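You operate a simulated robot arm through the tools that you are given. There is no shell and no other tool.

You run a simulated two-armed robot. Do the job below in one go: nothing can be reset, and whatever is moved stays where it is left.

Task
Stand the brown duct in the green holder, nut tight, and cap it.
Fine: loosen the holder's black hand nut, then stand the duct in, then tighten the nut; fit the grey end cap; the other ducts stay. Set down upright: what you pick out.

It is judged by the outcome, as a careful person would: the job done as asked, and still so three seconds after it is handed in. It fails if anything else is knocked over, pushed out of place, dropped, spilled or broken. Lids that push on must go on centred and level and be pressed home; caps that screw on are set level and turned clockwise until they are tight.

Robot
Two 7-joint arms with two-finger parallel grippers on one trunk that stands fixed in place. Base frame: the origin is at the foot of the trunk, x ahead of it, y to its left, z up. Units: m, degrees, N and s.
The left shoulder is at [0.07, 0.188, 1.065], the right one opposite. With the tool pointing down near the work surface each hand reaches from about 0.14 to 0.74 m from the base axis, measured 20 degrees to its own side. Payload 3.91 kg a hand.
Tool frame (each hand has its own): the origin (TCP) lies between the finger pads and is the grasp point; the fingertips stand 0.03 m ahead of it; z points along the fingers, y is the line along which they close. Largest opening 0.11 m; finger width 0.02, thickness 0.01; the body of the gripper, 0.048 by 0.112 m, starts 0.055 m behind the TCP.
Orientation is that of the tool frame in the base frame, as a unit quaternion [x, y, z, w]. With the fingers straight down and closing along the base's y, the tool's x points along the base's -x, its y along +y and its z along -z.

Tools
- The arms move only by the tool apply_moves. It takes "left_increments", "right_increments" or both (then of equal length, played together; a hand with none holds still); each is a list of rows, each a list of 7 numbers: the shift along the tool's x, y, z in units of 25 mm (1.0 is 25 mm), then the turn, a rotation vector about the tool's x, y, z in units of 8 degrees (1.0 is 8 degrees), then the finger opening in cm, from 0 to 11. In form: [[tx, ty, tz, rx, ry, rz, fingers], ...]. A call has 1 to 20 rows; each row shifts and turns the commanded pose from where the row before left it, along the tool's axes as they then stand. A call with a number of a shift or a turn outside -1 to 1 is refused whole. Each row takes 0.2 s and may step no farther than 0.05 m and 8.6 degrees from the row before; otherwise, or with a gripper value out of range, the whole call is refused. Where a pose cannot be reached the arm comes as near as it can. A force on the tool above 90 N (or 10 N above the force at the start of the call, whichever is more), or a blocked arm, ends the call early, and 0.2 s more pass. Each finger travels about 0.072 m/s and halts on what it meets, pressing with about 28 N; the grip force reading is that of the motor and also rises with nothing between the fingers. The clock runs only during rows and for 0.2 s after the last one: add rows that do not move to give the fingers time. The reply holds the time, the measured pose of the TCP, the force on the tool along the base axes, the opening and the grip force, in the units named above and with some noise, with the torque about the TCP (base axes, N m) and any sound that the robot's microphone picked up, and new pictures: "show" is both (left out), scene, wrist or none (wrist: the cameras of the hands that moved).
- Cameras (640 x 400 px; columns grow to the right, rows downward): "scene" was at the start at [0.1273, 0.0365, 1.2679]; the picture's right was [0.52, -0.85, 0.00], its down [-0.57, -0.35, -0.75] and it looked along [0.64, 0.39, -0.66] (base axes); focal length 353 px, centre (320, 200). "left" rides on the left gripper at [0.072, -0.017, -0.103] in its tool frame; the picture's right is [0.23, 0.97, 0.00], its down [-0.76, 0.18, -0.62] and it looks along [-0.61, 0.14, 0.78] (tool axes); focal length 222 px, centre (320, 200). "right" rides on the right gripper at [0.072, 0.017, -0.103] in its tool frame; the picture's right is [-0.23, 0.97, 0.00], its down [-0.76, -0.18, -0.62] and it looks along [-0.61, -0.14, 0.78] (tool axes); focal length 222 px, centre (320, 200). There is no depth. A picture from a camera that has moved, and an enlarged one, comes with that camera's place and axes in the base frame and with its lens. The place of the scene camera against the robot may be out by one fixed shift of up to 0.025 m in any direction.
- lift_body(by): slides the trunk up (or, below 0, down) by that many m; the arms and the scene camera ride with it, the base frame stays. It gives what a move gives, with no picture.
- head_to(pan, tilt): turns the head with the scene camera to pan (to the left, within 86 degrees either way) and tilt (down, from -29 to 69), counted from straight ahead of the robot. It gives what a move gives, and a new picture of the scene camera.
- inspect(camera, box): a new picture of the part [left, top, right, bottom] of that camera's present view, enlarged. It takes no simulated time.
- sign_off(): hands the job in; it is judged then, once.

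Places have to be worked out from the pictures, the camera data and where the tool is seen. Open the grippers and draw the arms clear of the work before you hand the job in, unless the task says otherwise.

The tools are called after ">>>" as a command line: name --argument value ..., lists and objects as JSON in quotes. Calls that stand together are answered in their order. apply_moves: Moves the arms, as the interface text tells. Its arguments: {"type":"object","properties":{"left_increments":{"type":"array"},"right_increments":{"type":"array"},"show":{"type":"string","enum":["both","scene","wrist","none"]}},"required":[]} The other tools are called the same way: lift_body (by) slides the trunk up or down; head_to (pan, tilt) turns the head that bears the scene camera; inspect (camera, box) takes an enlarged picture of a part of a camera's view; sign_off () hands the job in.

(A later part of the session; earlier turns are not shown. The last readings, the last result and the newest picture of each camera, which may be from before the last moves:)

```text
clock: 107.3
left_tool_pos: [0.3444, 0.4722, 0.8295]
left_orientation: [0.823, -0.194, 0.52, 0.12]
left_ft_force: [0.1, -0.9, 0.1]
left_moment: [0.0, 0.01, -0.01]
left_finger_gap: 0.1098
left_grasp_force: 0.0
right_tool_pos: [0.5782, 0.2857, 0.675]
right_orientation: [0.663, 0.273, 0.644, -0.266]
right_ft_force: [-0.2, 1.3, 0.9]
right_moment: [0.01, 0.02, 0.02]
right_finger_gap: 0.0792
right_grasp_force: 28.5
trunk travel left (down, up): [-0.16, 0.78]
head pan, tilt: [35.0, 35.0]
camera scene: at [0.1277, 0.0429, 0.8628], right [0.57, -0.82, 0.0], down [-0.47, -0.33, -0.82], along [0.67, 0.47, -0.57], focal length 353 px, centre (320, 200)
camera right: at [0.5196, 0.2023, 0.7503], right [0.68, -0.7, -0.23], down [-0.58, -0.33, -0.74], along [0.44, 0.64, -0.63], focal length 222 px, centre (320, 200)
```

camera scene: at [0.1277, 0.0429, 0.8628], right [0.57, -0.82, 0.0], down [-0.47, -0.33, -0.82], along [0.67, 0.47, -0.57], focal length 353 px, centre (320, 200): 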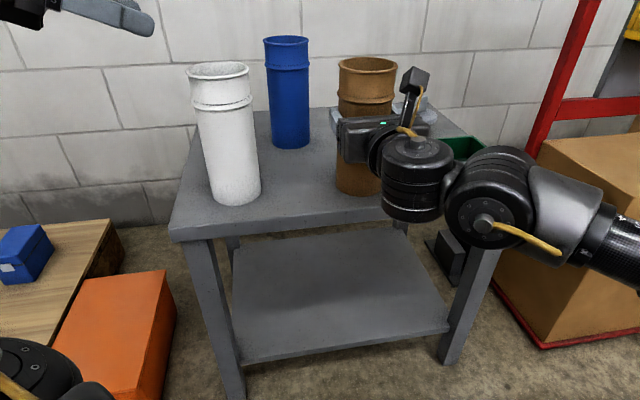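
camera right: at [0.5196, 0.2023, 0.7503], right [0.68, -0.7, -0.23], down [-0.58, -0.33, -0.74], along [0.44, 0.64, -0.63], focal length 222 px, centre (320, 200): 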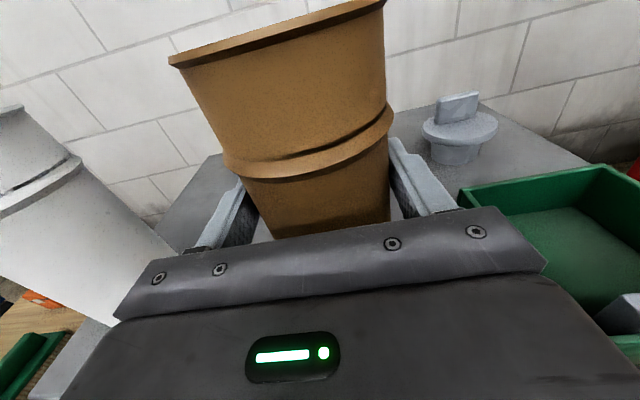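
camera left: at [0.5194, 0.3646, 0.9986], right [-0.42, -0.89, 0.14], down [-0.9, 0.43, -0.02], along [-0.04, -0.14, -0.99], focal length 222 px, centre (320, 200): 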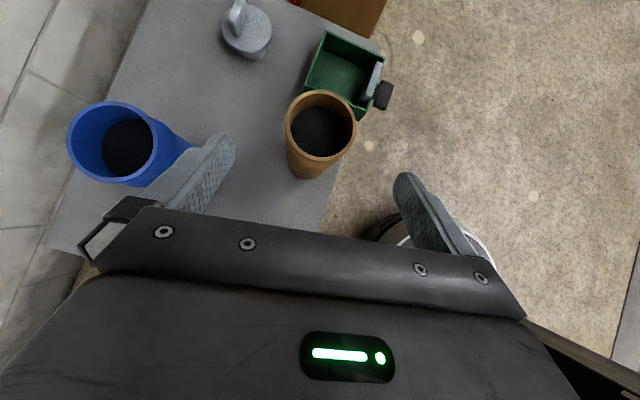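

The grip is solid at 79 mm. I lift the duct straight up by 75 mm and check the load.

>>> apply_moves --right_increments '[[0.5, 0, 0, 0, 0, 0, 6], [0.5, 0, 0, 0, 0, 0, 6], [0.5, 0, 0, 0, 0, 0, 6], [0.5, 0, 0, 0, 0, 0, 6], [0.5, 0, 0, 0, 0, 0, 6], [0.5, 0, 0, 0, 0, 0, 6]]' --show "both"

```text
clock: 108.7
left_tool_pos: [0.3451, 0.4717, 0.83]
left_orientation: [0.823, -0.194, 0.52, 0.119]
left_ft_force: [-0.1, -0.1, -0.6]
left_moment: [0.02, 0.0, 0.0]
left_finger_gap: 0.1099
left_grasp_force: 0.1
right_tool_pos: [0.5798, 0.288, 0.7498]
right_orientation: [0.664, 0.274, 0.643, -0.266]
right_ft_force: [-0.4, -0.2, -3.2]
right_moment: [-0.02, -0.01, -0.02]
right_finger_gap: 0.079
right_grasp_force: 28.1
trunk travel left (down, up): [-0.16, 0.78]
head pan, tilt: [35.0, 35.0]
camera scene: at [0.128, 0.0429, 0.8627], right [0.57, -0.82, 0.0], down [-0.47, -0.33, -0.82], along [0.67, 0.47, -0.57], focal length 353 px, centre (320, 200)
camera right: at [0.5211, 0.2045, 0.8255], right [0.68, -0.7, -0.23], down [-0.58, -0.33, -0.74], along [0.44, 0.64, -0.63], focal length 222 px, centre (320, 200)
```

scene: 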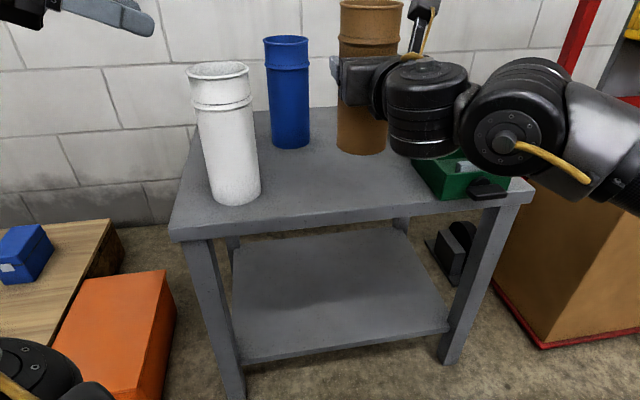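
right: 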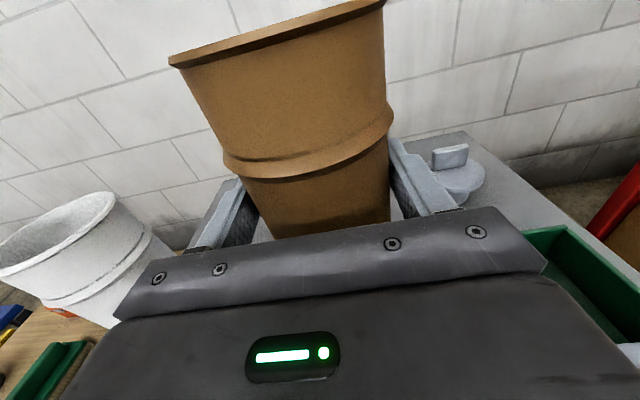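

The duct hangs free (3 N). I carry it sideways 175 mm to above the holder, at unchanged height.

>>> apply_moves --right_increments '[[0, 0.6, 0, 0, 0, 0, 6], [0, 0.9, 0, 0, 0, 0, 6], [0, 0.9, 0, 0, 0, 0, 6], [0, 0.9, 0, 0, 0, 0, 6], [0, 0.9, 0, 0, 0, 0, 6], [0, 0.9, 0, 0, 0, 0, 6], [0, 0.9, 0, 0, 0, 0, 6], [0, 0.6, 0, 0, 0, 0, 6], [0, 0.4, 0, 0, 0, 0, 6]]' --show "wrist"

>>> head_to --pan 15 --tilt 22

```text
clock: 110.7
left_tool_pos: [0.3454, 0.4714, 0.8292]
left_orientation: [0.823, -0.193, 0.52, 0.119]
left_ft_force: [-0.4, 0.3, -0.2]
left_moment: [0.0, 0.0, -0.01]
left_finger_gap: 0.1098
left_grasp_force: 0.1
right_tool_pos: [0.7036, 0.1629, 0.7483]
right_orientation: [0.664, 0.273, 0.644, -0.266]
right_ft_force: [0.0, -0.8, -3.6]
right_moment: [-0.02, 0.0, 0.02]
right_finger_gap: 0.079
right_grasp_force: 27.5
trunk travel left (down, up): [-0.16, 0.78]
head pan, tilt: [35.0, 35.0]
camera right: at [0.6442, 0.0808, 0.8246], right [0.68, -0.7, -0.23], down [-0.58, -0.33, -0.74], along [0.44, 0.64, -0.63], focal length 222 px, centre (320, 200)
```

right: 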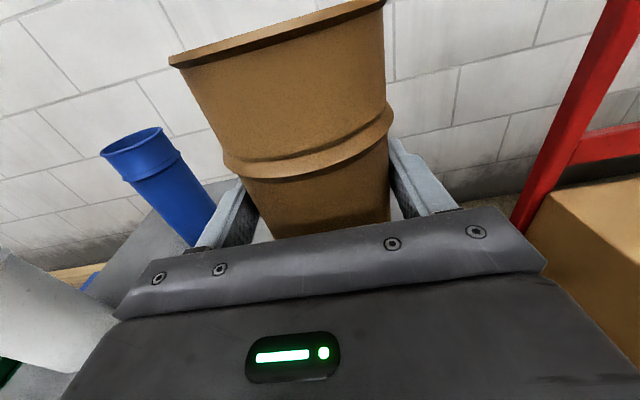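

```text
clock: 111.5
left_tool_pos: [0.3465, 0.471, 0.8285]
left_orientation: [0.823, -0.195, 0.52, 0.121]
left_ft_force: [-0.6, -0.8, -0.4]
left_moment: [0.02, -0.03, -0.01]
left_finger_gap: 0.1099
left_grasp_force: 0.1
right_tool_pos: [0.7022, 0.1647, 0.7492]
right_orientation: [0.664, 0.273, 0.643, -0.265]
right_ft_force: [1.0, -0.4, -2.4]
right_moment: [-0.04, 0.01, -0.06]
right_finger_gap: 0.0788
right_grasp_force: 28.1
trunk travel left (down, up): [-0.16, 0.78]
head pan, tilt: [15.0, 22.0]
camera scene: at [0.1456, 0.0164, 0.8833], right [0.26, -0.97, 0.0], down [-0.36, -0.1, -0.93], along [0.9, 0.24, -0.38], focal length 353 px, centre (320, 200)
```

scene: 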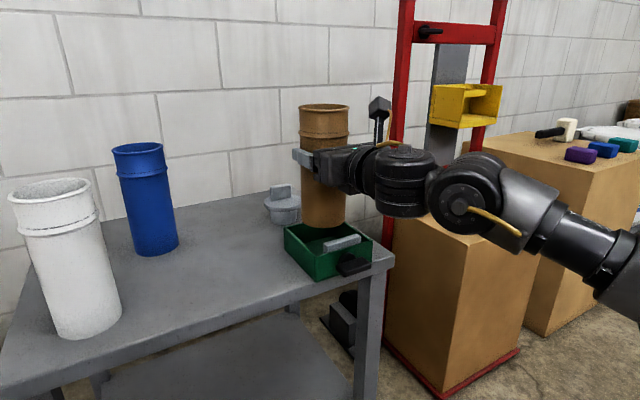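

I zoom on the duct's foot over the holder to judge the alignment in this one picture.

>>> inspect --camera "scene" --box '[260, 180, 400, 290]'

```text
3.64 times, centred on (330, 235) of scene
camera zoom: at [0.1456, 0.0164, 0.8833], right [0.26, -0.97, 0.0], down [-0.36, -0.1, -0.93], along [0.9, 0.24, -0.38], focal length 1284 px, centre (284, 73)
```

zoom: 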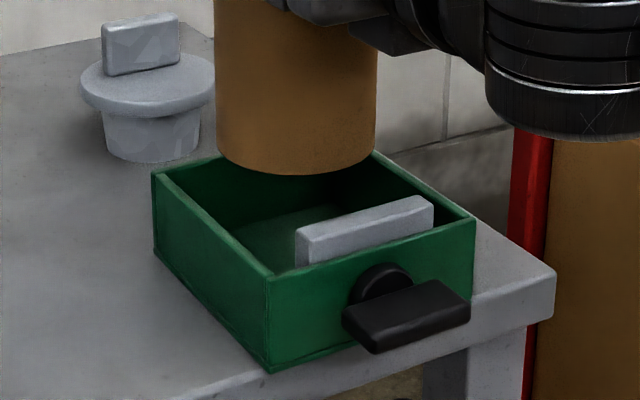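

From this picture (calibrated with the known tool position) the duct's axis is within ~3 mm of the middle between jaw and back wall and centred sideways. I shift 3 mm toward the front and lower 55 mm.

>>> apply_moves --right_increments '[[0, 0.02, -0.12, 0, 0, 0, 6], [-0.4, 0, 0, 0, 0, 0, 6], [-0.4, 0, 0, 0, 0, 0, 6], [-0.4, 0, 0, 0, 0, 0, 6], [-0.4, 0, 0, 0, 0, 0, 6], [-0.4, 0, 0, 0, 0, 0, 6], [-0.2, 0, 0, 0, 0, 0, 6]]' --show "scene"

>>> inspect --camera "scene" --box '[260, 180, 400, 290]'

```text
clock: 113.1
left_tool_pos: [0.3454, 0.4724, 0.8292]
left_orientation: [0.823, -0.194, 0.52, 0.119]
left_ft_force: [-0.7, 0.4, 0.2]
left_moment: [0.04, 0.0, -0.04]
left_finger_gap: 0.1099
left_grasp_force: 0.1
right_tool_pos: [0.7008, 0.161, 0.6934]
right_orientation: [0.663, 0.272, 0.644, -0.266]
right_ft_force: [0.1, -0.1, -3.2]
right_moment: [-0.04, 0.0, -0.01]
right_finger_gap: 0.079
right_grasp_force: 27.9
trunk travel left (down, up): [-0.16, 0.78]
head pan, tilt: [15.0, 22.0]
camera scene: at [0.1457, 0.0163, 0.8834], right [0.26, -0.97, 0.0], down [-0.36, -0.1, -0.93], along [0.9, 0.24, -0.38], focal length 353 px, centre (320, 200)
```

scene: 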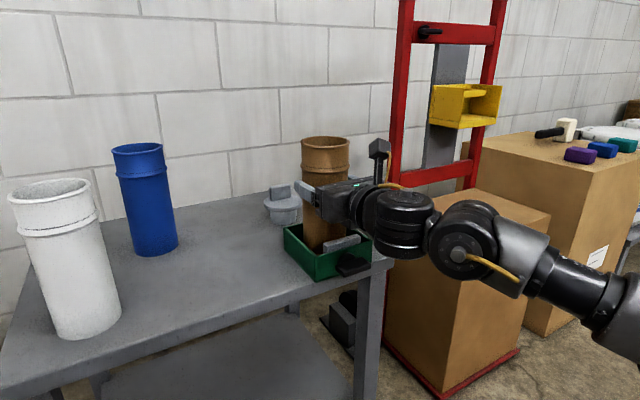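

```text
3.64 times, centred on (330, 235) of scene
camera zoom: at [0.1457, 0.0163, 0.8834], right [0.26, -0.97, 0.0], down [-0.36, -0.1, -0.93], along [0.9, 0.24, -0.38], focal length 1284 px, centre (284, 73)
```

zoom: 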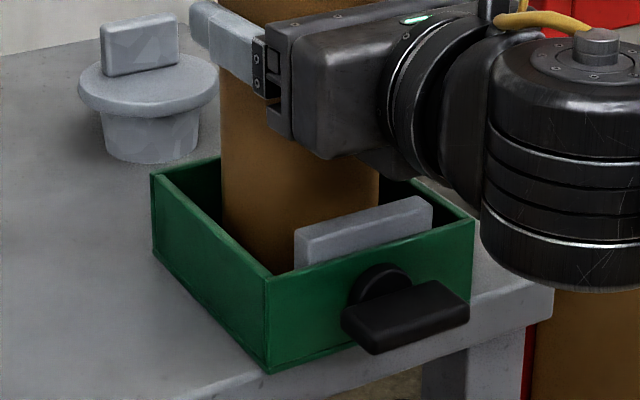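

The duct is inside the walls with no contact. I lower the last bit in small steps, watching the vertical force.

>>> apply_moves --right_increments '[[-0.12, 0, 0, 0, 0, 0, 6], [-0.12, 0, 0, 0, 0, 0, 6], [-0.12, 0, 0, 0, 0, 0, 6]]' --show "none"

>>> apply_moves --right_increments '[[-0.08, 0, 0, 0, 0, 0, 6]]' --show "none"

>>> apply_moves --right_increments '[[-0.08, 0, 0, 0, 0, 0, 6]]' --show "none"

```text
clock: 113.9
left_tool_pos: [0.3456, 0.4731, 0.8294]
left_orientation: [0.823, -0.194, 0.52, 0.119]
left_ft_force: [-0.4, 0.3, -0.7]
left_moment: [0.0, 0.0, 0.01]
left_finger_gap: 0.1099
left_grasp_force: 0.1
right_tool_pos: [0.6996, 0.1597, 0.6837]
right_orientation: [0.665, 0.272, 0.643, -0.265]
right_ft_force: [-0.3, -0.3, -3.0]
right_moment: [-0.01, 0.03, 0.02]
right_finger_gap: 0.0788
right_grasp_force: 28.3
trunk travel left (down, up): [-0.16, 0.78]
head pan, tilt: [15.0, 22.0]
```

```text
clock: 114.3
left_tool_pos: [0.3458, 0.4712, 0.8299]
left_orientation: [0.823, -0.195, 0.52, 0.12]
left_ft_force: [0.0, 0.7, -0.2]
left_moment: [-0.03, -0.01, 0.02]
left_finger_gap: 0.1099
left_grasp_force: 0.0
right_tool_pos: [0.6993, 0.1599, 0.6824]
right_orientation: [0.663, 0.274, 0.644, -0.267]
right_ft_force: [-0.2, -0.7, -2.4]
right_moment: [0.01, 0.03, -0.02]
right_finger_gap: 0.0788
right_grasp_force: 28.0
trunk travel left (down, up): [-0.16, 0.78]
head pan, tilt: [15.0, 22.0]
```

```text
clock: 114.7
left_tool_pos: [0.3451, 0.4718, 0.8302]
left_orientation: [0.823, -0.194, 0.52, 0.119]
left_ft_force: [-0.2, 0.2, -0.5]
left_moment: [-0.02, 0.05, -0.03]
left_finger_gap: 0.1101
left_grasp_force: 0.1
right_tool_pos: [0.7002, 0.1595, 0.6805]
right_orientation: [0.664, 0.273, 0.644, -0.266]
right_ft_force: [-0.2, 0.7, -2.8]
right_moment: [-0.01, 0.05, 0.0]
right_finger_gap: 0.0788
right_grasp_force: 28.2
trunk travel left (down, up): [-0.16, 0.78]
head pan, tilt: [15.0, 22.0]
```

Still hanging free at z 0.6805; I continue in 1.5 mm steps.

>>> apply_moves --right_increments '[[-0.06, 0, 0, 0, 0, 0, 6]]' --show "none"

>>> apply_moves --right_increments '[[-0.06, 0, 0, 0, 0, 0, 6]]' --show "none"

>>> apply_moves --right_increments '[[-0.06, 0, 0, 0, 0, 0, 6]]' --show "none"

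```text
clock: 115.1
left_tool_pos: [0.3458, 0.4726, 0.8288]
left_orientation: [0.823, -0.195, 0.52, 0.12]
left_ft_force: [0.9, 0.3, -0.8]
left_moment: [-0.03, -0.01, -0.01]
left_finger_gap: 0.1101
left_grasp_force: 0.1
right_tool_pos: [0.7002, 0.1587, 0.6778]
right_orientation: [0.664, 0.272, 0.644, -0.265]
right_ft_force: [0.3, 0.3, -2.1]
right_moment: [0.0, 0.07, 0.0]
right_finger_gap: 0.0791
right_grasp_force: 28.3
trunk travel left (down, up): [-0.16, 0.78]
head pan, tilt: [15.0, 22.0]
```

```text
clock: 115.5
left_tool_pos: [0.3457, 0.4726, 0.8291]
left_orientation: [0.823, -0.196, 0.519, 0.121]
left_ft_force: [0.1, 0.1, 0.1]
left_moment: [-0.02, -0.02, -0.03]
left_finger_gap: 0.11
left_grasp_force: 0.1
right_tool_pos: [0.7006, 0.1595, 0.6789]
right_orientation: [0.663, 0.272, 0.645, -0.266]
right_ft_force: [2.1, -0.7, 0.9]
right_moment: [-0.22, -0.16, 0.04]
right_finger_gap: 0.0789
right_grasp_force: 28.1
trunk travel left (down, up): [-0.16, 0.78]
head pan, tilt: [15.0, 22.0]
```

```text
clock: 115.9
left_tool_pos: [0.345, 0.4711, 0.8293]
left_orientation: [0.823, -0.195, 0.52, 0.12]
left_ft_force: [-0.4, 1.1, 0.4]
left_moment: [0.0, -0.01, 0.01]
left_finger_gap: 0.11
left_grasp_force: 0.0
right_tool_pos: [0.7009, 0.1599, 0.6776]
right_orientation: [0.662, 0.273, 0.645, -0.267]
right_ft_force: [3.0, 0.8, 6.0]
right_moment: [-0.21, -0.3, 0.14]
right_finger_gap: 0.0791
right_grasp_force: 28.3
trunk travel left (down, up): [-0.16, 0.78]
head pan, tilt: [15.0, 22.0]
```

The foot touches the holder's floor at z 0.678. To spare the jaw from pushing the duct far, I lift it 3 mm, shift it 8 mm toward the back wall, and set it down again.

>>> apply_moves --right_increments '[[0.14, 0, 0, 0, 0, 0, 6], [0, 0, 0.16, 0, 0, 0, 6], [0, 0, 0.16, 0, 0, 0, 6]]' --show "none"

>>> inspect --camera "scene" --box '[260, 180, 400, 290]'

```text
clock: 116.7
left_tool_pos: [0.3452, 0.4718, 0.8288]
left_orientation: [0.823, -0.194, 0.52, 0.119]
left_ft_force: [-0.6, -0.5, 0.4]
left_moment: [-0.02, -0.01, -0.02]
left_finger_gap: 0.1101
left_grasp_force: 0.0
right_tool_pos: [0.7054, 0.1654, 0.6787]
right_orientation: [0.664, 0.273, 0.643, -0.266]
right_ft_force: [-0.7, 0.5, -2.3]
right_moment: [-0.04, 0.01, 0.01]
right_finger_gap: 0.0791
right_grasp_force: 28.3
trunk travel left (down, up): [-0.16, 0.78]
head pan, tilt: [15.0, 22.0]
```

```text
3.64 times, centred on (330, 235) of scene
camera zoom: at [0.1454, 0.0163, 0.8833], right [0.26, -0.97, 0.0], down [-0.36, -0.1, -0.93], along [0.9, 0.24, -0.37], focal length 1284 px, centre (284, 73)
```

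zoom: 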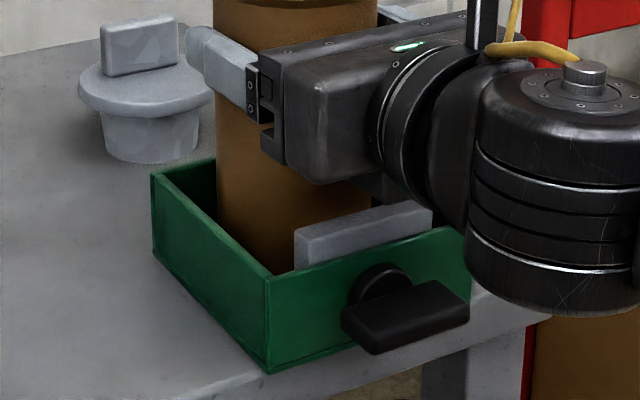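

No wall contact yet; I go 4 mm further, watching for a reaction.

>>> apply_moves --right_increments '[[0, 0, 0.1, 0, 0, 0, 6]]' --show "none"

>>> apply_moves --right_increments '[[0, 0, 0.08, 0, 0, 0, 6]]' --show "none"

```text
clock: 117.1
left_tool_pos: [0.3459, 0.472, 0.829]
left_orientation: [0.823, -0.194, 0.52, 0.12]
left_ft_force: [0.6, -0.5, 0.2]
left_moment: [0.0, 0.01, -0.02]
left_finger_gap: 0.11
left_grasp_force: 0.0
right_tool_pos: [0.707, 0.1674, 0.6791]
right_orientation: [0.664, 0.273, 0.643, -0.265]
right_ft_force: [0.0, -0.9, -3.7]
right_moment: [-0.02, 0.02, 0.02]
right_finger_gap: 0.079
right_grasp_force: 27.9
trunk travel left (down, up): [-0.16, 0.78]
head pan, tilt: [15.0, 22.0]
```

```text
clock: 117.5
left_tool_pos: [0.345, 0.4722, 0.8291]
left_orientation: [0.823, -0.194, 0.52, 0.119]
left_ft_force: [0.5, 0.6, 0.8]
left_moment: [0.01, -0.01, -0.03]
left_finger_gap: 0.11
left_grasp_force: 0.0
right_tool_pos: [0.7088, 0.1677, 0.6789]
right_orientation: [0.663, 0.273, 0.644, -0.266]
right_ft_force: [-5.7, -3.8, -3.1]
right_moment: [-0.39, 0.52, 0.11]
right_finger_gap: 0.0792
right_grasp_force: 27.6
trunk travel left (down, up): [-0.16, 0.78]
head pan, tilt: [15.0, 22.0]
```

Contact with the back wall (7 N). I ease off 1 mm, set the duct down on the floor, and open the fingers.

>>> apply_moves --right_increments '[[0, 0, -0.05, 0, 0, 0, 6], [-0.06, 0, 0, 0, 0, 0, 6], [-0.05, 0, 0, 0, 0, 0, 6]]' --show "none"

```text
clock: 118.3
left_tool_pos: [0.3441, 0.4708, 0.8287]
left_orientation: [0.823, -0.194, 0.52, 0.119]
left_ft_force: [-0.5, 0.0, 0.1]
left_moment: [-0.03, -0.01, 0.01]
left_finger_gap: 0.1099
left_grasp_force: 0.0
right_tool_pos: [0.7076, 0.168, 0.6798]
right_orientation: [0.662, 0.271, 0.646, -0.266]
right_ft_force: [-1.0, -1.6, 4.4]
right_moment: [0.16, -0.15, -0.01]
right_finger_gap: 0.0791
right_grasp_force: 28.3
trunk travel left (down, up): [-0.16, 0.78]
head pan, tilt: [15.0, 22.0]
```

The duct rests on the floor. I open the fingers and then withdraw straight back 0.13 m.

>>> apply_moves --right_increments '[[0, 0, 0, 0, 0, 0, 8.5], [0, 0, 0, 0, 0, 0, 10], [0, 0, 0, 0, 0, 0, 11], [0, 0, 0, 0, 0, 0, 11]]' --show "both"

```text
clock: 119.3
left_tool_pos: [0.345, 0.4727, 0.8283]
left_orientation: [0.823, -0.195, 0.52, 0.12]
left_ft_force: [0.2, 0.7, 0.3]
left_moment: [0.0, -0.02, -0.05]
left_finger_gap: 0.11
left_grasp_force: 0.0
right_tool_pos: [0.7094, 0.168, 0.677]
right_orientation: [0.663, 0.274, 0.644, -0.267]
right_ft_force: [-0.5, -0.3, 1.0]
right_moment: [-0.01, -0.01, 0.01]
right_finger_gap: 0.11
right_grasp_force: 0.1
trunk travel left (down, up): [-0.16, 0.78]
head pan, tilt: [15.0, 22.0]
camera scene: at [0.1454, 0.0163, 0.8834], right [0.26, -0.97, 0.0], down [-0.36, -0.1, -0.93], along [0.9, 0.24, -0.37], focal length 353 px, centre (320, 200)
camera right: at [0.6488, 0.0843, 0.7528], right [0.68, -0.7, -0.23], down [-0.58, -0.33, -0.74], along [0.44, 0.64, -0.63], focal length 222 px, centre (320, 200)
```

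scene: 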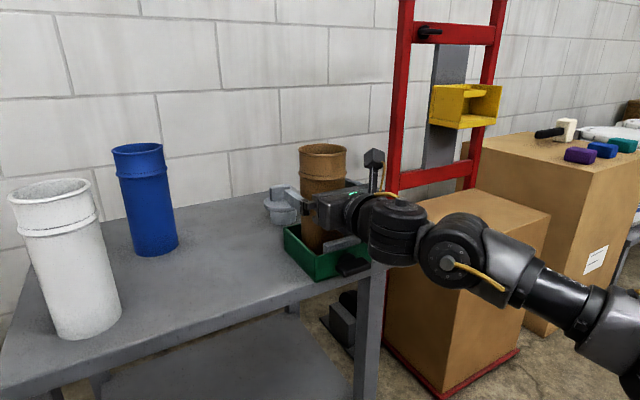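
right: 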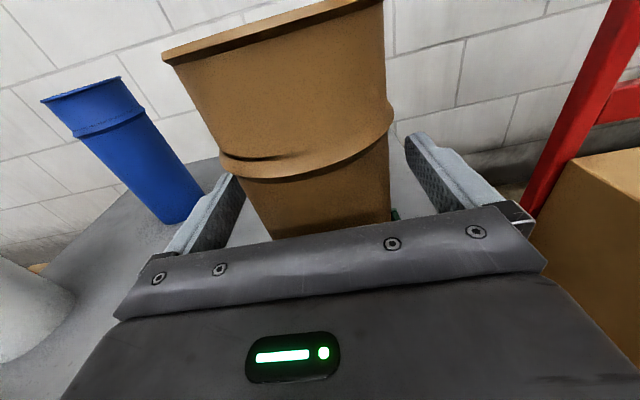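

Released; the duct stands. I withdraw straight back 0.15 m and look.

>>> apply_moves --right_increments '[[0, 0, -0.6, 0, 0, 0, 11], [0, 0, -1, 0, 0, 0, 11], [0, 0, -1, 0, 0, 0, 11], [0, 0, -1, 0, 0, 0, 11], [0, 0, -1, 0, 0, 0, 11], [0, 0, -1, 0, 0, 0, 11], [0, 0, -1, 0, 0, 0, 11]]' --show "both"

>>> inspect --camera "scene" --box '[250, 130, 410, 290]'

>>> inspect --camera "right" --box '[200, 0, 440, 220]'

```text
clock: 120.9
left_tool_pos: [0.3447, 0.4708, 0.8289]
left_orientation: [0.823, -0.194, 0.521, 0.12]
left_ft_force: [-0.2, 0.3, 0.2]
left_moment: [0.01, 0.0, 0.01]
left_finger_gap: 0.1101
left_grasp_force: 0.0
right_tool_pos: [0.5894, 0.0517, 0.6801]
right_orientation: [0.664, 0.273, 0.643, -0.266]
right_ft_force: [-0.2, 0.0, -1.1]
right_moment: [-0.02, 0.0, 0.0]
right_finger_gap: 0.11
right_grasp_force: 0.1
trunk travel left (down, up): [-0.16, 0.78]
head pan, tilt: [15.0, 22.0]
camera scene: at [0.1454, 0.0161, 0.8835], right [0.26, -0.97, 0.0], down [-0.36, -0.1, -0.93], along [0.9, 0.24, -0.37], focal length 353 px, centre (320, 200)
camera right: at [0.5307, -0.0324, 0.7561], right [0.68, -0.7, -0.23], down [-0.58, -0.33, -0.74], along [0.44, 0.64, -0.63], focal length 222 px, centre (320, 200)
```

scene: 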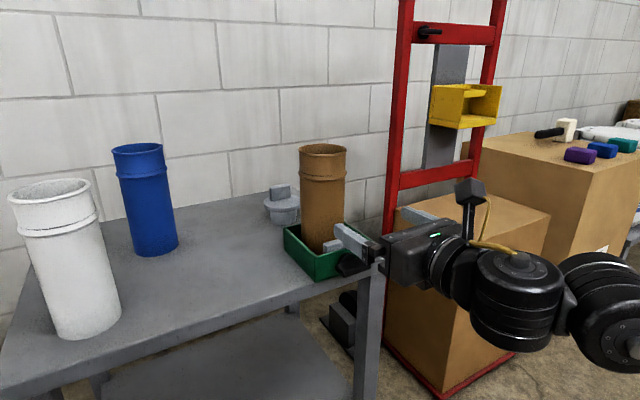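
right: 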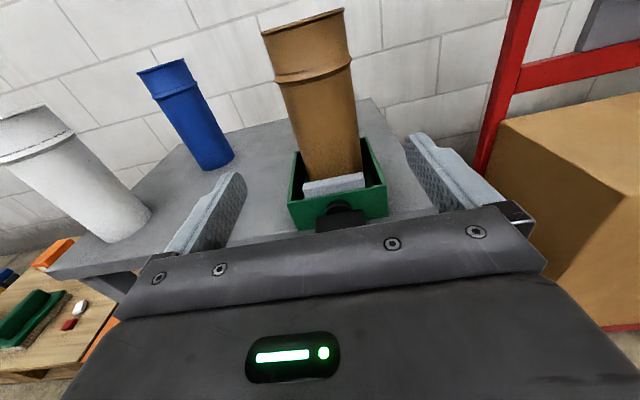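

```text
2.50 times, centred on (330, 210) of scene
camera zoom: at [0.1454, 0.0161, 0.8835], right [0.26, -0.97, 0.0], down [-0.36, -0.1, -0.93], along [0.9, 0.24, -0.37], focal length 883 px, centre (295, 175)
```

zoom: 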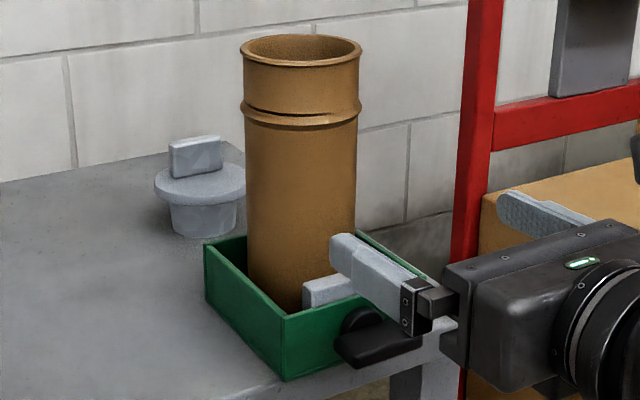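

```text
1.82 times, centred on (320, 110) of right
camera zoom: at [0.5307, -0.0324, 0.7561], right [0.68, -0.7, -0.23], down [-0.58, -0.33, -0.74], along [0.44, 0.64, -0.63], focal length 404 px, centre (320, 364)
```

zoom: 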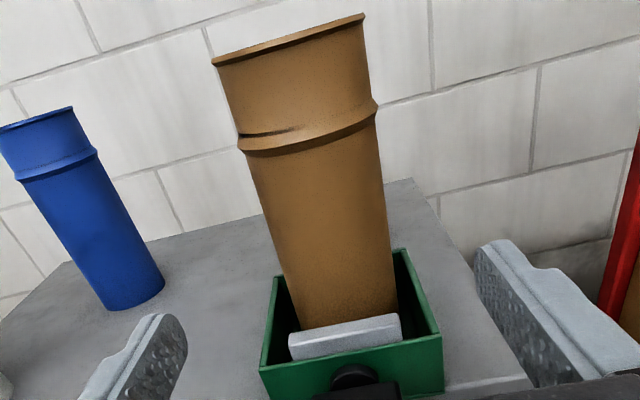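

The duct stands upright, centred behind the jaw. Now I bring the right hand down to the nut's height with fingers at 4 cm, still 3 cm short of the wing.

>>> apply_moves --right_increments '[[-0.84, 0.02, -0.1, 0, 0.04, 0, 8], [-0.84, 0.02, -0.1, 0, 0.04, 0, 6], [-0.84, 0.02, -0.1, 0, 0.04, 0, 4], [-0.84, 0.01, -0.1, 0, 0.04, 0, 4], [-0.84, 0, -0.1, 0, 0.04, 0, 4]]' --show "both"

```text
clock: 122.1
left_tool_pos: [0.345, 0.4712, 0.8285]
left_orientation: [0.823, -0.195, 0.519, 0.12]
left_ft_force: [-0.6, -0.5, -0.4]
left_moment: [0.01, 0.03, -0.01]
left_finger_gap: 0.1103
left_grasp_force: 0.1
right_tool_pos: [0.5817, 0.0377, 0.5755]
right_orientation: [0.653, 0.27, 0.654, -0.27]
right_ft_force: [0.1, -0.5, 0.1]
right_moment: [-0.01, 0.0, -0.01]
right_finger_gap: 0.0399
right_grasp_force: 0.0
trunk travel left (down, up): [-0.16, 0.78]
head pan, tilt: [15.0, 22.0]
camera scene: at [0.1454, 0.0161, 0.8835], right [0.26, -0.97, 0.0], down [-0.36, -0.1, -0.93], along [0.9, 0.24, -0.37], focal length 353 px, centre (320, 200)
camera right: at [0.5206, -0.0463, 0.6493], right [0.68, -0.69, -0.23], down [-0.57, -0.31, -0.76], along [0.46, 0.65, -0.61], focal length 222 px, centre (320, 200)
```

scene: 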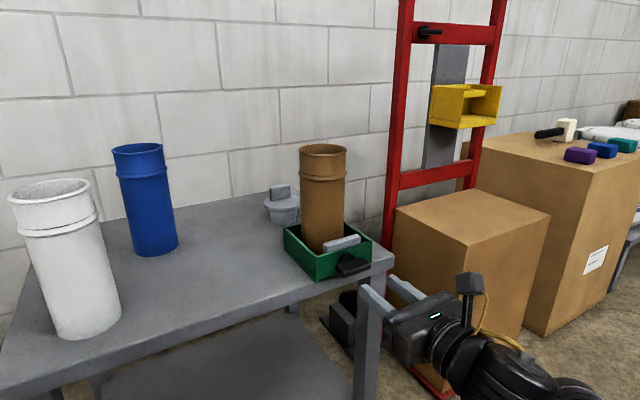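
right: 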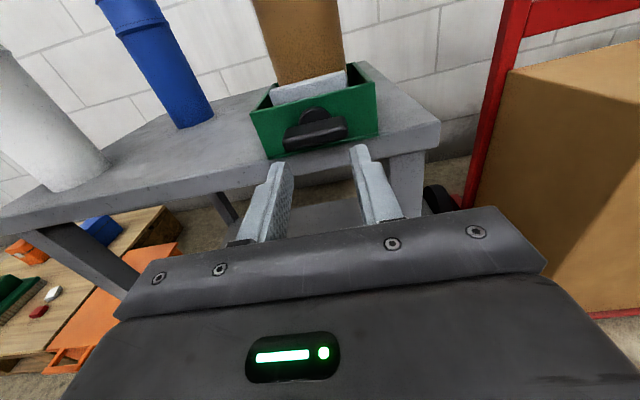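

I zoom in on the nut from the right wrist to measure its axis in this pose.

>>> inspect --camera "right" --box '[230, 50, 400, 190]'

```text
2.86 times, centred on (315, 120) of right
camera zoom: at [0.5206, -0.0463, 0.6493], right [0.68, -0.69, -0.23], down [-0.57, -0.31, -0.76], along [0.46, 0.65, -0.61], focal length 635 px, centre (334, 429)
```

zoom: 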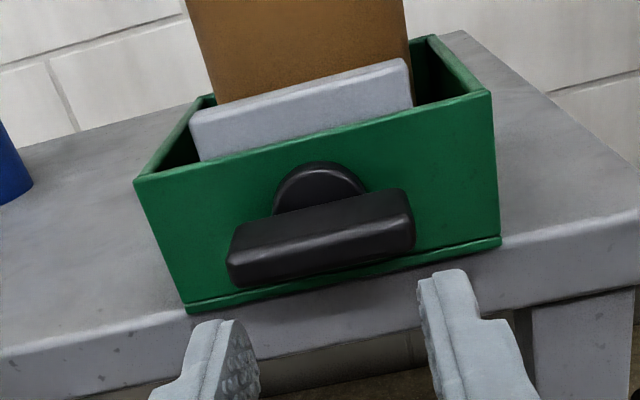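

The wing is centred about 4 mm to the left of the tool axis and at the right height. I shift 3 mm and roll the hand -90° so the fingers are above and below the wing.

>>> apply_moves --right_increments '[[0, -0.13, 0, 0, 0, 0, 4], [0, 0, 0, 0, 0, -1, 4], [0, 0, 0, 0, 0, -1, 4], [0, 0, 0, 0, 0, -1, 4], [0, 0, 0, 0, 0, -1, 4], [0, 0, 0, 0, 0, -1, 4], [0, 0, 0, 0, 0, -1, 4], [0, 0, 0, 0, 0, -1, 4], [0, 0, 0, 0, 0, -1, 4], [0, 0, 0, 0, 0, -1, 4], [0, 0, 0, 0, 0, -1, 4], [0, 0, 0, 0, 0, -1, 4], [0, 0, 0, 0, 0, -0.25, 4]]' --show "both"

>>> inspect --camera "scene" --box '[280, 200, 460, 330]'

```text
clock: 124.9
left_tool_pos: [0.3468, 0.4722, 0.8302]
left_orientation: [0.823, -0.195, 0.52, 0.12]
left_ft_force: [0.6, -0.2, -0.6]
left_moment: [-0.03, 0.04, 0.02]
left_finger_gap: 0.1101
left_grasp_force: 0.1
right_tool_pos: [0.5858, 0.0453, 0.5836]
right_orientation: [0.274, 0.654, 0.651, 0.27]
right_ft_force: [-0.1, -0.3, 0.2]
right_moment: [0.0, 0.01, 0.01]
right_finger_gap: 0.0399
right_grasp_force: 0.0
right hand out of reach, approached as far as the arm can: row 13
trunk travel left (down, up): [-0.16, 0.78]
head pan, tilt: [15.0, 22.0]
camera scene: at [0.1453, 0.0163, 0.8834], right [0.26, -0.97, 0.0], down [-0.36, -0.1, -0.93], along [0.9, 0.24, -0.37], focal length 353 px, centre (320, 200)
camera right: at [0.4621, 0.0249, 0.6008], right [0.16, -0.16, 0.97], down [0.09, -0.98, -0.18], along [0.98, 0.12, -0.15], focal length 222 px, centre (320, 200)
```

scene: 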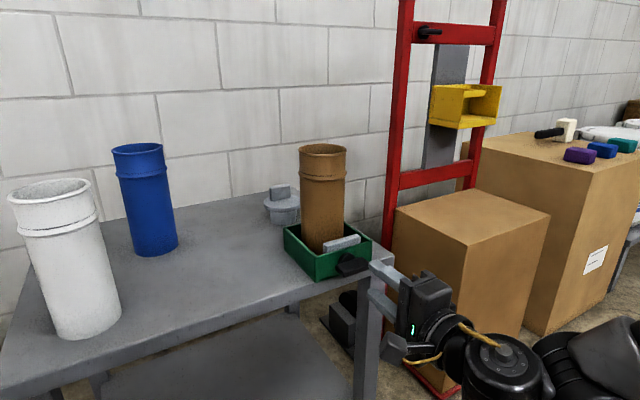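
right: 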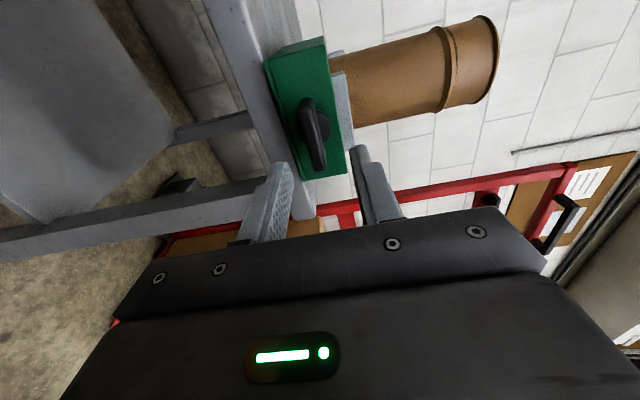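

```text
3.08 times, centred on (370, 265) of scene
camera zoom: at [0.1453, 0.0163, 0.8834], right [0.26, -0.97, 0.0], down [-0.36, -0.1, -0.93], along [0.9, 0.24, -0.37], focal length 1086 px, centre (166, 0)
```

zoom: 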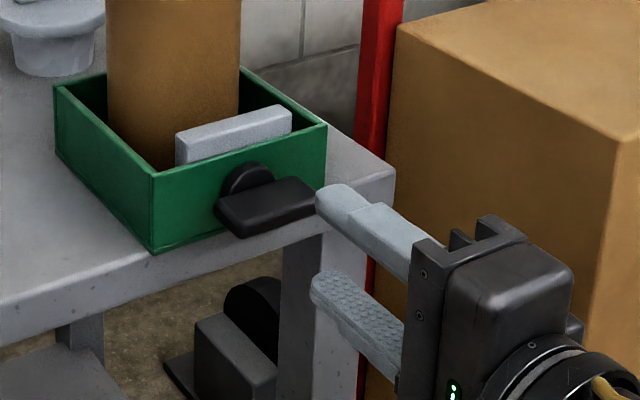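

The roll limit is right at -90° here and pushed the hand up 8 mm. I roll back 5°, correct the height and check the pose.

>>> apply_moves --right_increments '[[0, 0, 0, 0, 0, 0.6, 4], [0.03, -0.34, 0, 0, 0, 0, 4]]' --show "wrist"

>>> inspect --camera "right" --box '[230, 60, 400, 220]'

```text
clock: 125.5
left_tool_pos: [0.3457, 0.4722, 0.8295]
left_orientation: [0.824, -0.194, 0.519, 0.119]
left_ft_force: [0.9, 0.0, 1.2]
left_moment: [0.03, -0.02, 0.03]
left_finger_gap: 0.1101
left_grasp_force: 0.0
right_tool_pos: [0.5851, 0.0488, 0.5739]
right_orientation: [0.299, 0.641, 0.663, 0.243]
right_ft_force: [-0.5, -0.7, 0.1]
right_moment: [-0.01, -0.02, -0.03]
right_finger_gap: 0.0399
right_grasp_force: 0.1
trunk travel left (down, up): [-0.16, 0.78]
head pan, tilt: [15.0, 22.0]
camera right: at [0.462, 0.0257, 0.5983], right [0.22, -0.22, 0.95], down [0.08, -0.97, -0.24], along [0.97, 0.13, -0.19], focal length 222 px, centre (320, 200)
```

right: 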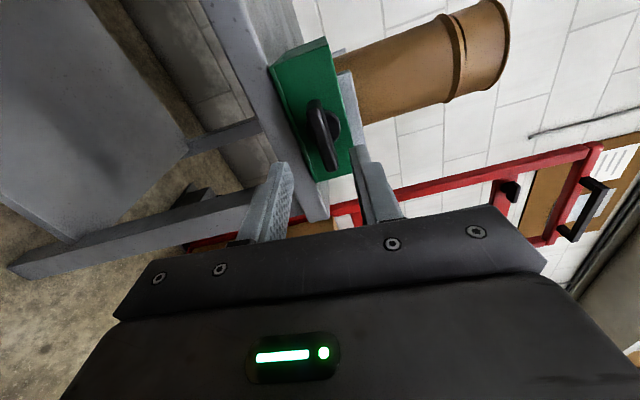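

```text
2.50 times, centred on (315, 140) of right
camera zoom: at [0.462, 0.0257, 0.5983], right [0.22, -0.22, 0.95], down [0.08, -0.97, -0.24], along [0.97, 0.13, -0.19], focal length 555 px, centre (332, 350)
```

zoom: 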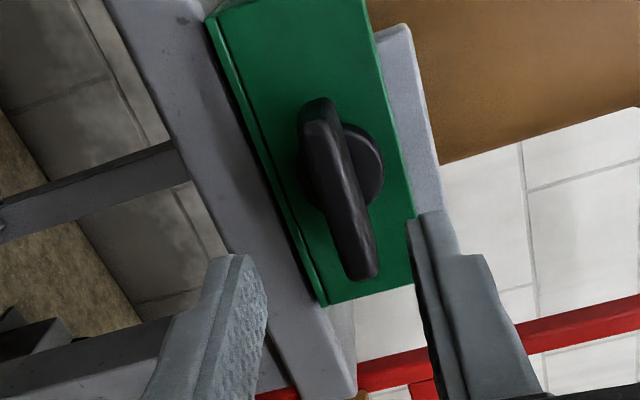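

The wing lies almost exactly between the fingers. I centre the last 2 mm, advance 52 mm so the fingers overlap the wing but not the hub, and close.

>>> apply_moves --right_increments '[[-0.05, 0.08, 0, 0, 0, 0, 4], [0, 0, 0.7, 0, 0, 0, 4], [0, 0, 0.7, 0, 0, 0, 4], [0, 0, 0.7, 0, 0, 0, 4], [0, 0, 0, 0, 0, 0, 2.5], [0, 0, 0, 0, 0, 0, 1], [0, 0, 0, 0, 0, 0, 0], [0, 0, 0, 0, 0, 0, 0]]' --show "wrist"

>>> inspect --camera "scene" --box '[280, 180, 460, 310]'

```text
clock: 127.3
left_tool_pos: [0.3439, 0.4719, 0.8301]
left_orientation: [0.823, -0.194, 0.521, 0.119]
left_ft_force: [0.0, 0.7, -0.7]
left_moment: [-0.03, -0.02, -0.01]
left_finger_gap: 0.1098
left_grasp_force: 0.0
right_tool_pos: [0.6246, 0.0824, 0.5767]
right_orientation: [0.3, 0.64, 0.664, 0.245]
right_ft_force: [7.5, 1.3, 10.6]
right_moment: [-0.01, 0.03, 0.05]
right_finger_gap: 0.0119
right_grasp_force: 44.9
trunk travel left (down, up): [-0.16, 0.78]
head pan, tilt: [15.0, 22.0]
camera right: at [0.5019, 0.0609, 0.6002], right [0.22, -0.22, 0.95], down [0.08, -0.97, -0.24], along [0.97, 0.13, -0.19], focal length 222 px, centre (320, 200)
```

right: 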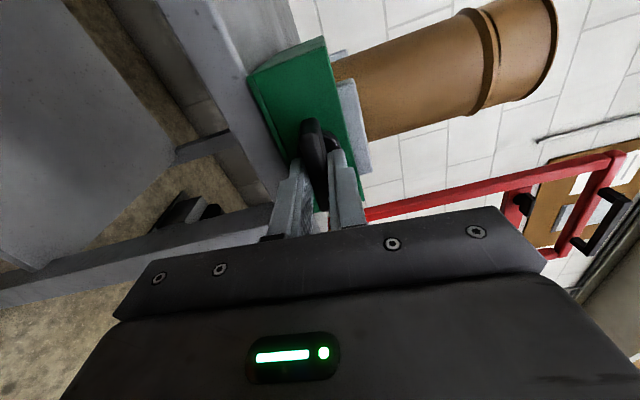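

```text
3.08 times, centred on (370, 245) of scene
camera zoom: at [0.145, 0.0162, 0.8836], right [0.26, -0.97, 0.0], down [-0.36, -0.1, -0.93], along [0.9, 0.24, -0.37], focal length 1086 px, centre (166, 62)
```

zoom: 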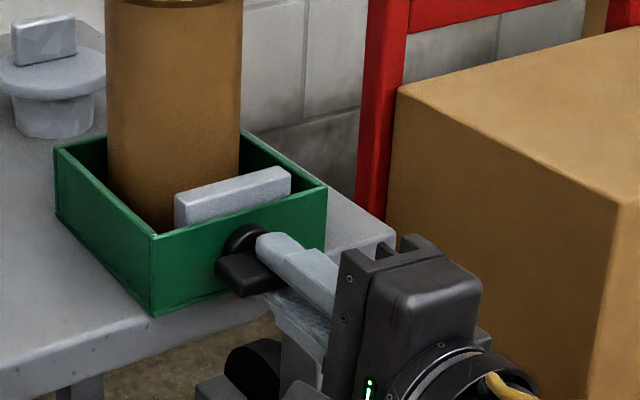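

The wing is held (12 mm). I ease the position (the nut is ~1.5 mm higher) and turn clockwise by 48°, watching torque and jaw.

>>> apply_moves --right_increments '[[-0.03, 0.06, 0, 0, 0, 0, 0], [0, 0, 0, 0, 0, 1, 0], [0, 0, 0, 0, 0, 1, 0], [0, 0, 0, 0, 0, 1, 0], [0, 0, 0, 0, 0, 1, 0], [0, 0, 0, 0, 0, 1, 0], [0, 0, 0, 0, 0, 1, 0]]' --show "none"

>>> inspect --camera "scene" --box '[280, 180, 460, 310]'

```text
clock: 128.9
left_tool_pos: [0.3468, 0.4721, 0.8286]
left_orientation: [0.824, -0.195, 0.519, 0.121]
left_ft_force: [0.0, 0.3, 0.2]
left_moment: [-0.02, -0.01, 0.01]
left_finger_gap: 0.1101
left_grasp_force: 0.1
right_tool_pos: [0.6245, 0.0838, 0.575]
right_orientation: [0.536, 0.464, 0.703, -0.048]
right_ft_force: [16.6, 11.9, -3.3]
right_moment: [0.22, -0.19, -0.04]
right_finger_gap: 0.0115
right_grasp_force: 45.1
trunk travel left (down, up): [-0.16, 0.78]
head pan, tilt: [15.0, 22.0]
```

```text
3.08 times, centred on (370, 245) of scene
camera zoom: at [0.1467, 0.0172, 0.8831], right [0.26, -0.97, 0.0], down [-0.36, -0.1, -0.93], along [0.89, 0.24, -0.38], focal length 1086 px, centre (166, 62)
```

zoom: 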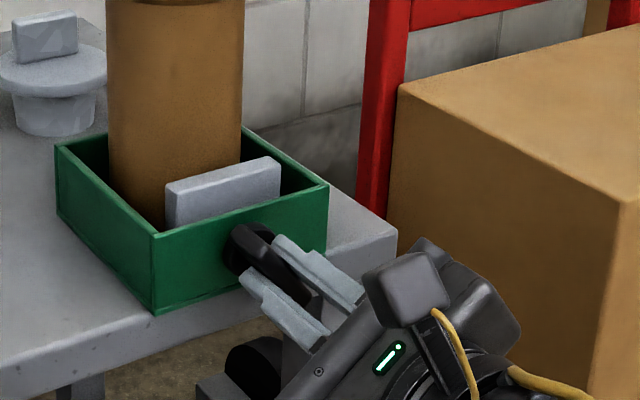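

The jaw advances and the torque is small; the screw draws the hand inward by a few mm, so I follow it while turning another 32°.

>>> apply_moves --right_increments '[[0, 0, 0.1, 0, 0, 0, 0], [0, 0, 0.02, 0, 0, 1, 0], [0, 0, 0.02, 0, 0, 1, 0], [0, 0, 0.02, 0, 0, 1, 0], [0, 0, 0.02, 0, 0, 1, 0]]' --show "none"

>>> inspect --camera "scene" --box '[280, 180, 460, 310]'

```text
clock: 130.1
left_tool_pos: [0.3435, 0.4699, 0.8315]
left_orientation: [0.823, -0.195, 0.521, 0.118]
left_ft_force: [0.5, -1.0, 0.0]
left_moment: [0.01, -0.01, 0.03]
left_finger_gap: 0.1104
left_grasp_force: 0.1
right_tool_pos: [0.6246, 0.085, 0.5756]
right_orientation: [0.642, 0.3, 0.663, -0.241]
right_ft_force: [-34.3, -15.3, -21.0]
right_moment: [-0.2, 0.1, -0.72]
right_finger_gap: 0.0116
right_grasp_force: 45.1
trunk travel left (down, up): [-0.16, 0.78]
head pan, tilt: [15.0, 22.0]
```

```text
3.08 times, centred on (370, 245) of scene
camera zoom: at [0.1433, 0.0133, 0.8835], right [0.26, -0.97, 0.0], down [-0.36, -0.09, -0.93], along [0.9, 0.24, -0.37], focal length 1086 px, centre (166, 62)
```

zoom: 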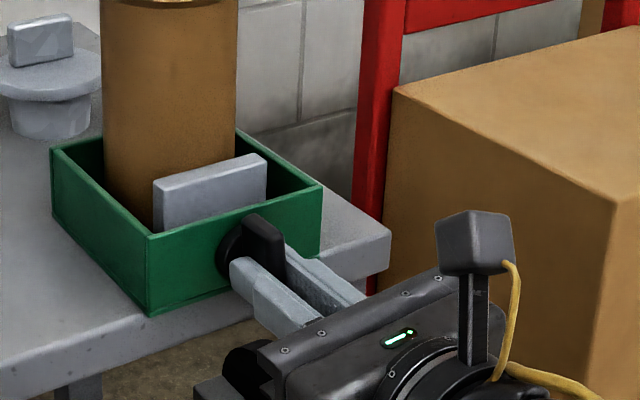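

Following was a bit too much (the hand presses on the hub). I back off 3.5 mm, relax the side loads and continue turning in smaller steps.

>>> apply_moves --right_increments '[[-0.06, -0.04, -0.14, 0, 0, 0, 0], [0, 0, 0, 0, 0, 0.5, 0], [0, 0, 0, 0, 0, 0.5, 0]]' --show "none"

>>> inspect --camera "scene" --box '[280, 180, 460, 310]'

```text
clock: 130.9
left_tool_pos: [0.3453, 0.4738, 0.8287]
left_orientation: [0.823, -0.194, 0.52, 0.121]
left_ft_force: [0.4, -0.5, -0.3]
left_moment: [-0.02, 0.0, 0.01]
left_finger_gap: 0.1099
left_grasp_force: 0.0
right_tool_pos: [0.6223, 0.0843, 0.5777]
right_orientation: [0.66, 0.254, 0.647, -0.285]
right_ft_force: [15.3, 33.3, 5.4]
right_moment: [-0.64, -0.75, 0.47]
right_finger_gap: 0.0127
right_grasp_force: 45.1
trunk travel left (down, up): [-0.16, 0.78]
head pan, tilt: [15.0, 22.0]
```

```text
3.08 times, centred on (370, 245) of scene
camera zoom: at [0.146, 0.0188, 0.8835], right [0.26, -0.97, 0.0], down [-0.36, -0.1, -0.93], along [0.89, 0.24, -0.38], focal length 1086 px, centre (166, 62)
```

zoom: 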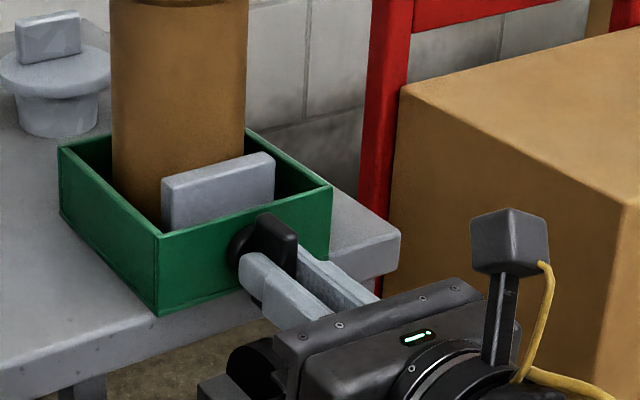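

The reaction torque has risen to about 1 N·m and the jaw touches the duct: the nut is getting tight. I press on a further 8° to make sure.

>>> apply_moves --right_increments '[[0, 0, 0, 0, 0, 0.5, 0], [0, 0, 0, 0, 0, 0.5, 0]]' --show "wrist"

>>> inspect --camera "scene" --box '[260, 130, 460, 290]'

>>> inspect --camera "right" --box '[220, 40, 420, 200]'

```text
clock: 131.5
left_tool_pos: [0.3449, 0.4734, 0.8276]
left_orientation: [0.823, -0.194, 0.521, 0.121]
left_ft_force: [0.0, -0.9, 0.6]
left_moment: [-0.03, 0.01, 0.0]
left_finger_gap: 0.11
left_grasp_force: 0.1
right_tool_pos: [0.6228, 0.0853, 0.577]
right_orientation: [0.677, 0.207, 0.625, -0.329]
right_ft_force: [7.4, 22.0, 6.6]
right_moment: [-0.65, -1.07, 0.45]
right_finger_gap: 0.0154
right_grasp_force: 45.2
trunk travel left (down, up): [-0.16, 0.78]
head pan, tilt: [15.0, 22.0]
camera right: at [0.5713, -0.0093, 0.6453], right [0.64, -0.65, -0.41], down [-0.67, -0.21, -0.71], along [0.38, 0.73, -0.57], focal length 222 px, centre (320, 200)
```

right: 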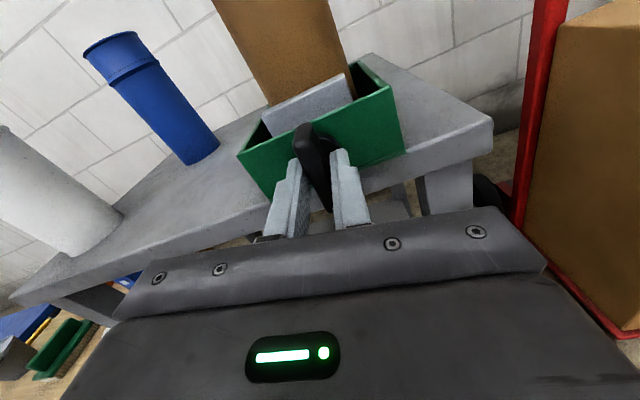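

```text
2.50 times, centred on (360, 210) of scene
camera zoom: at [0.145, 0.0177, 0.8835], right [0.26, -0.97, 0.0], down [-0.36, -0.1, -0.93], along [0.9, 0.24, -0.38], focal length 883 px, centre (220, 175)
```

zoom: 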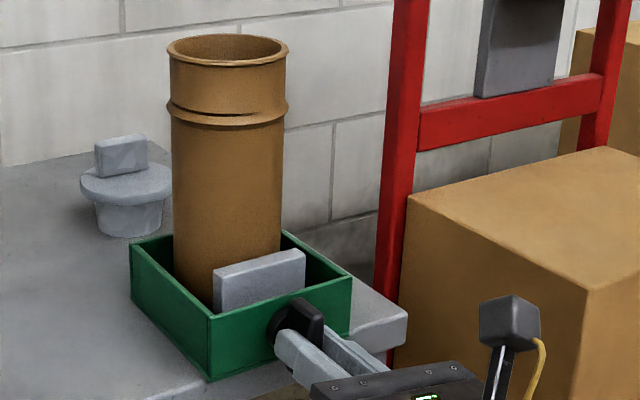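

```text
2.50 times, centred on (320, 120) of right
camera zoom: at [0.5713, -0.0093, 0.6453], right [0.64, -0.65, -0.41], down [-0.67, -0.21, -0.71], along [0.38, 0.73, -0.57], focal length 555 px, centre (320, 400)
```

zoom: 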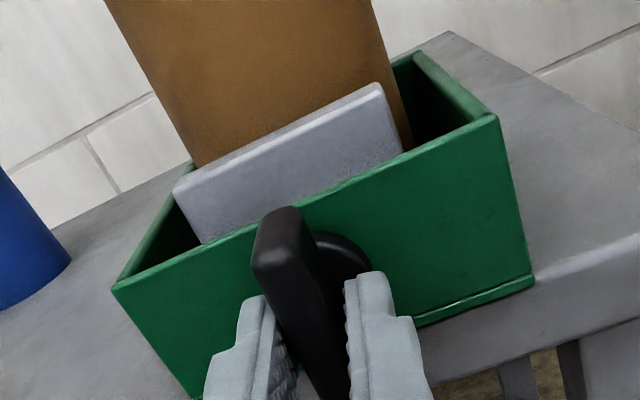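

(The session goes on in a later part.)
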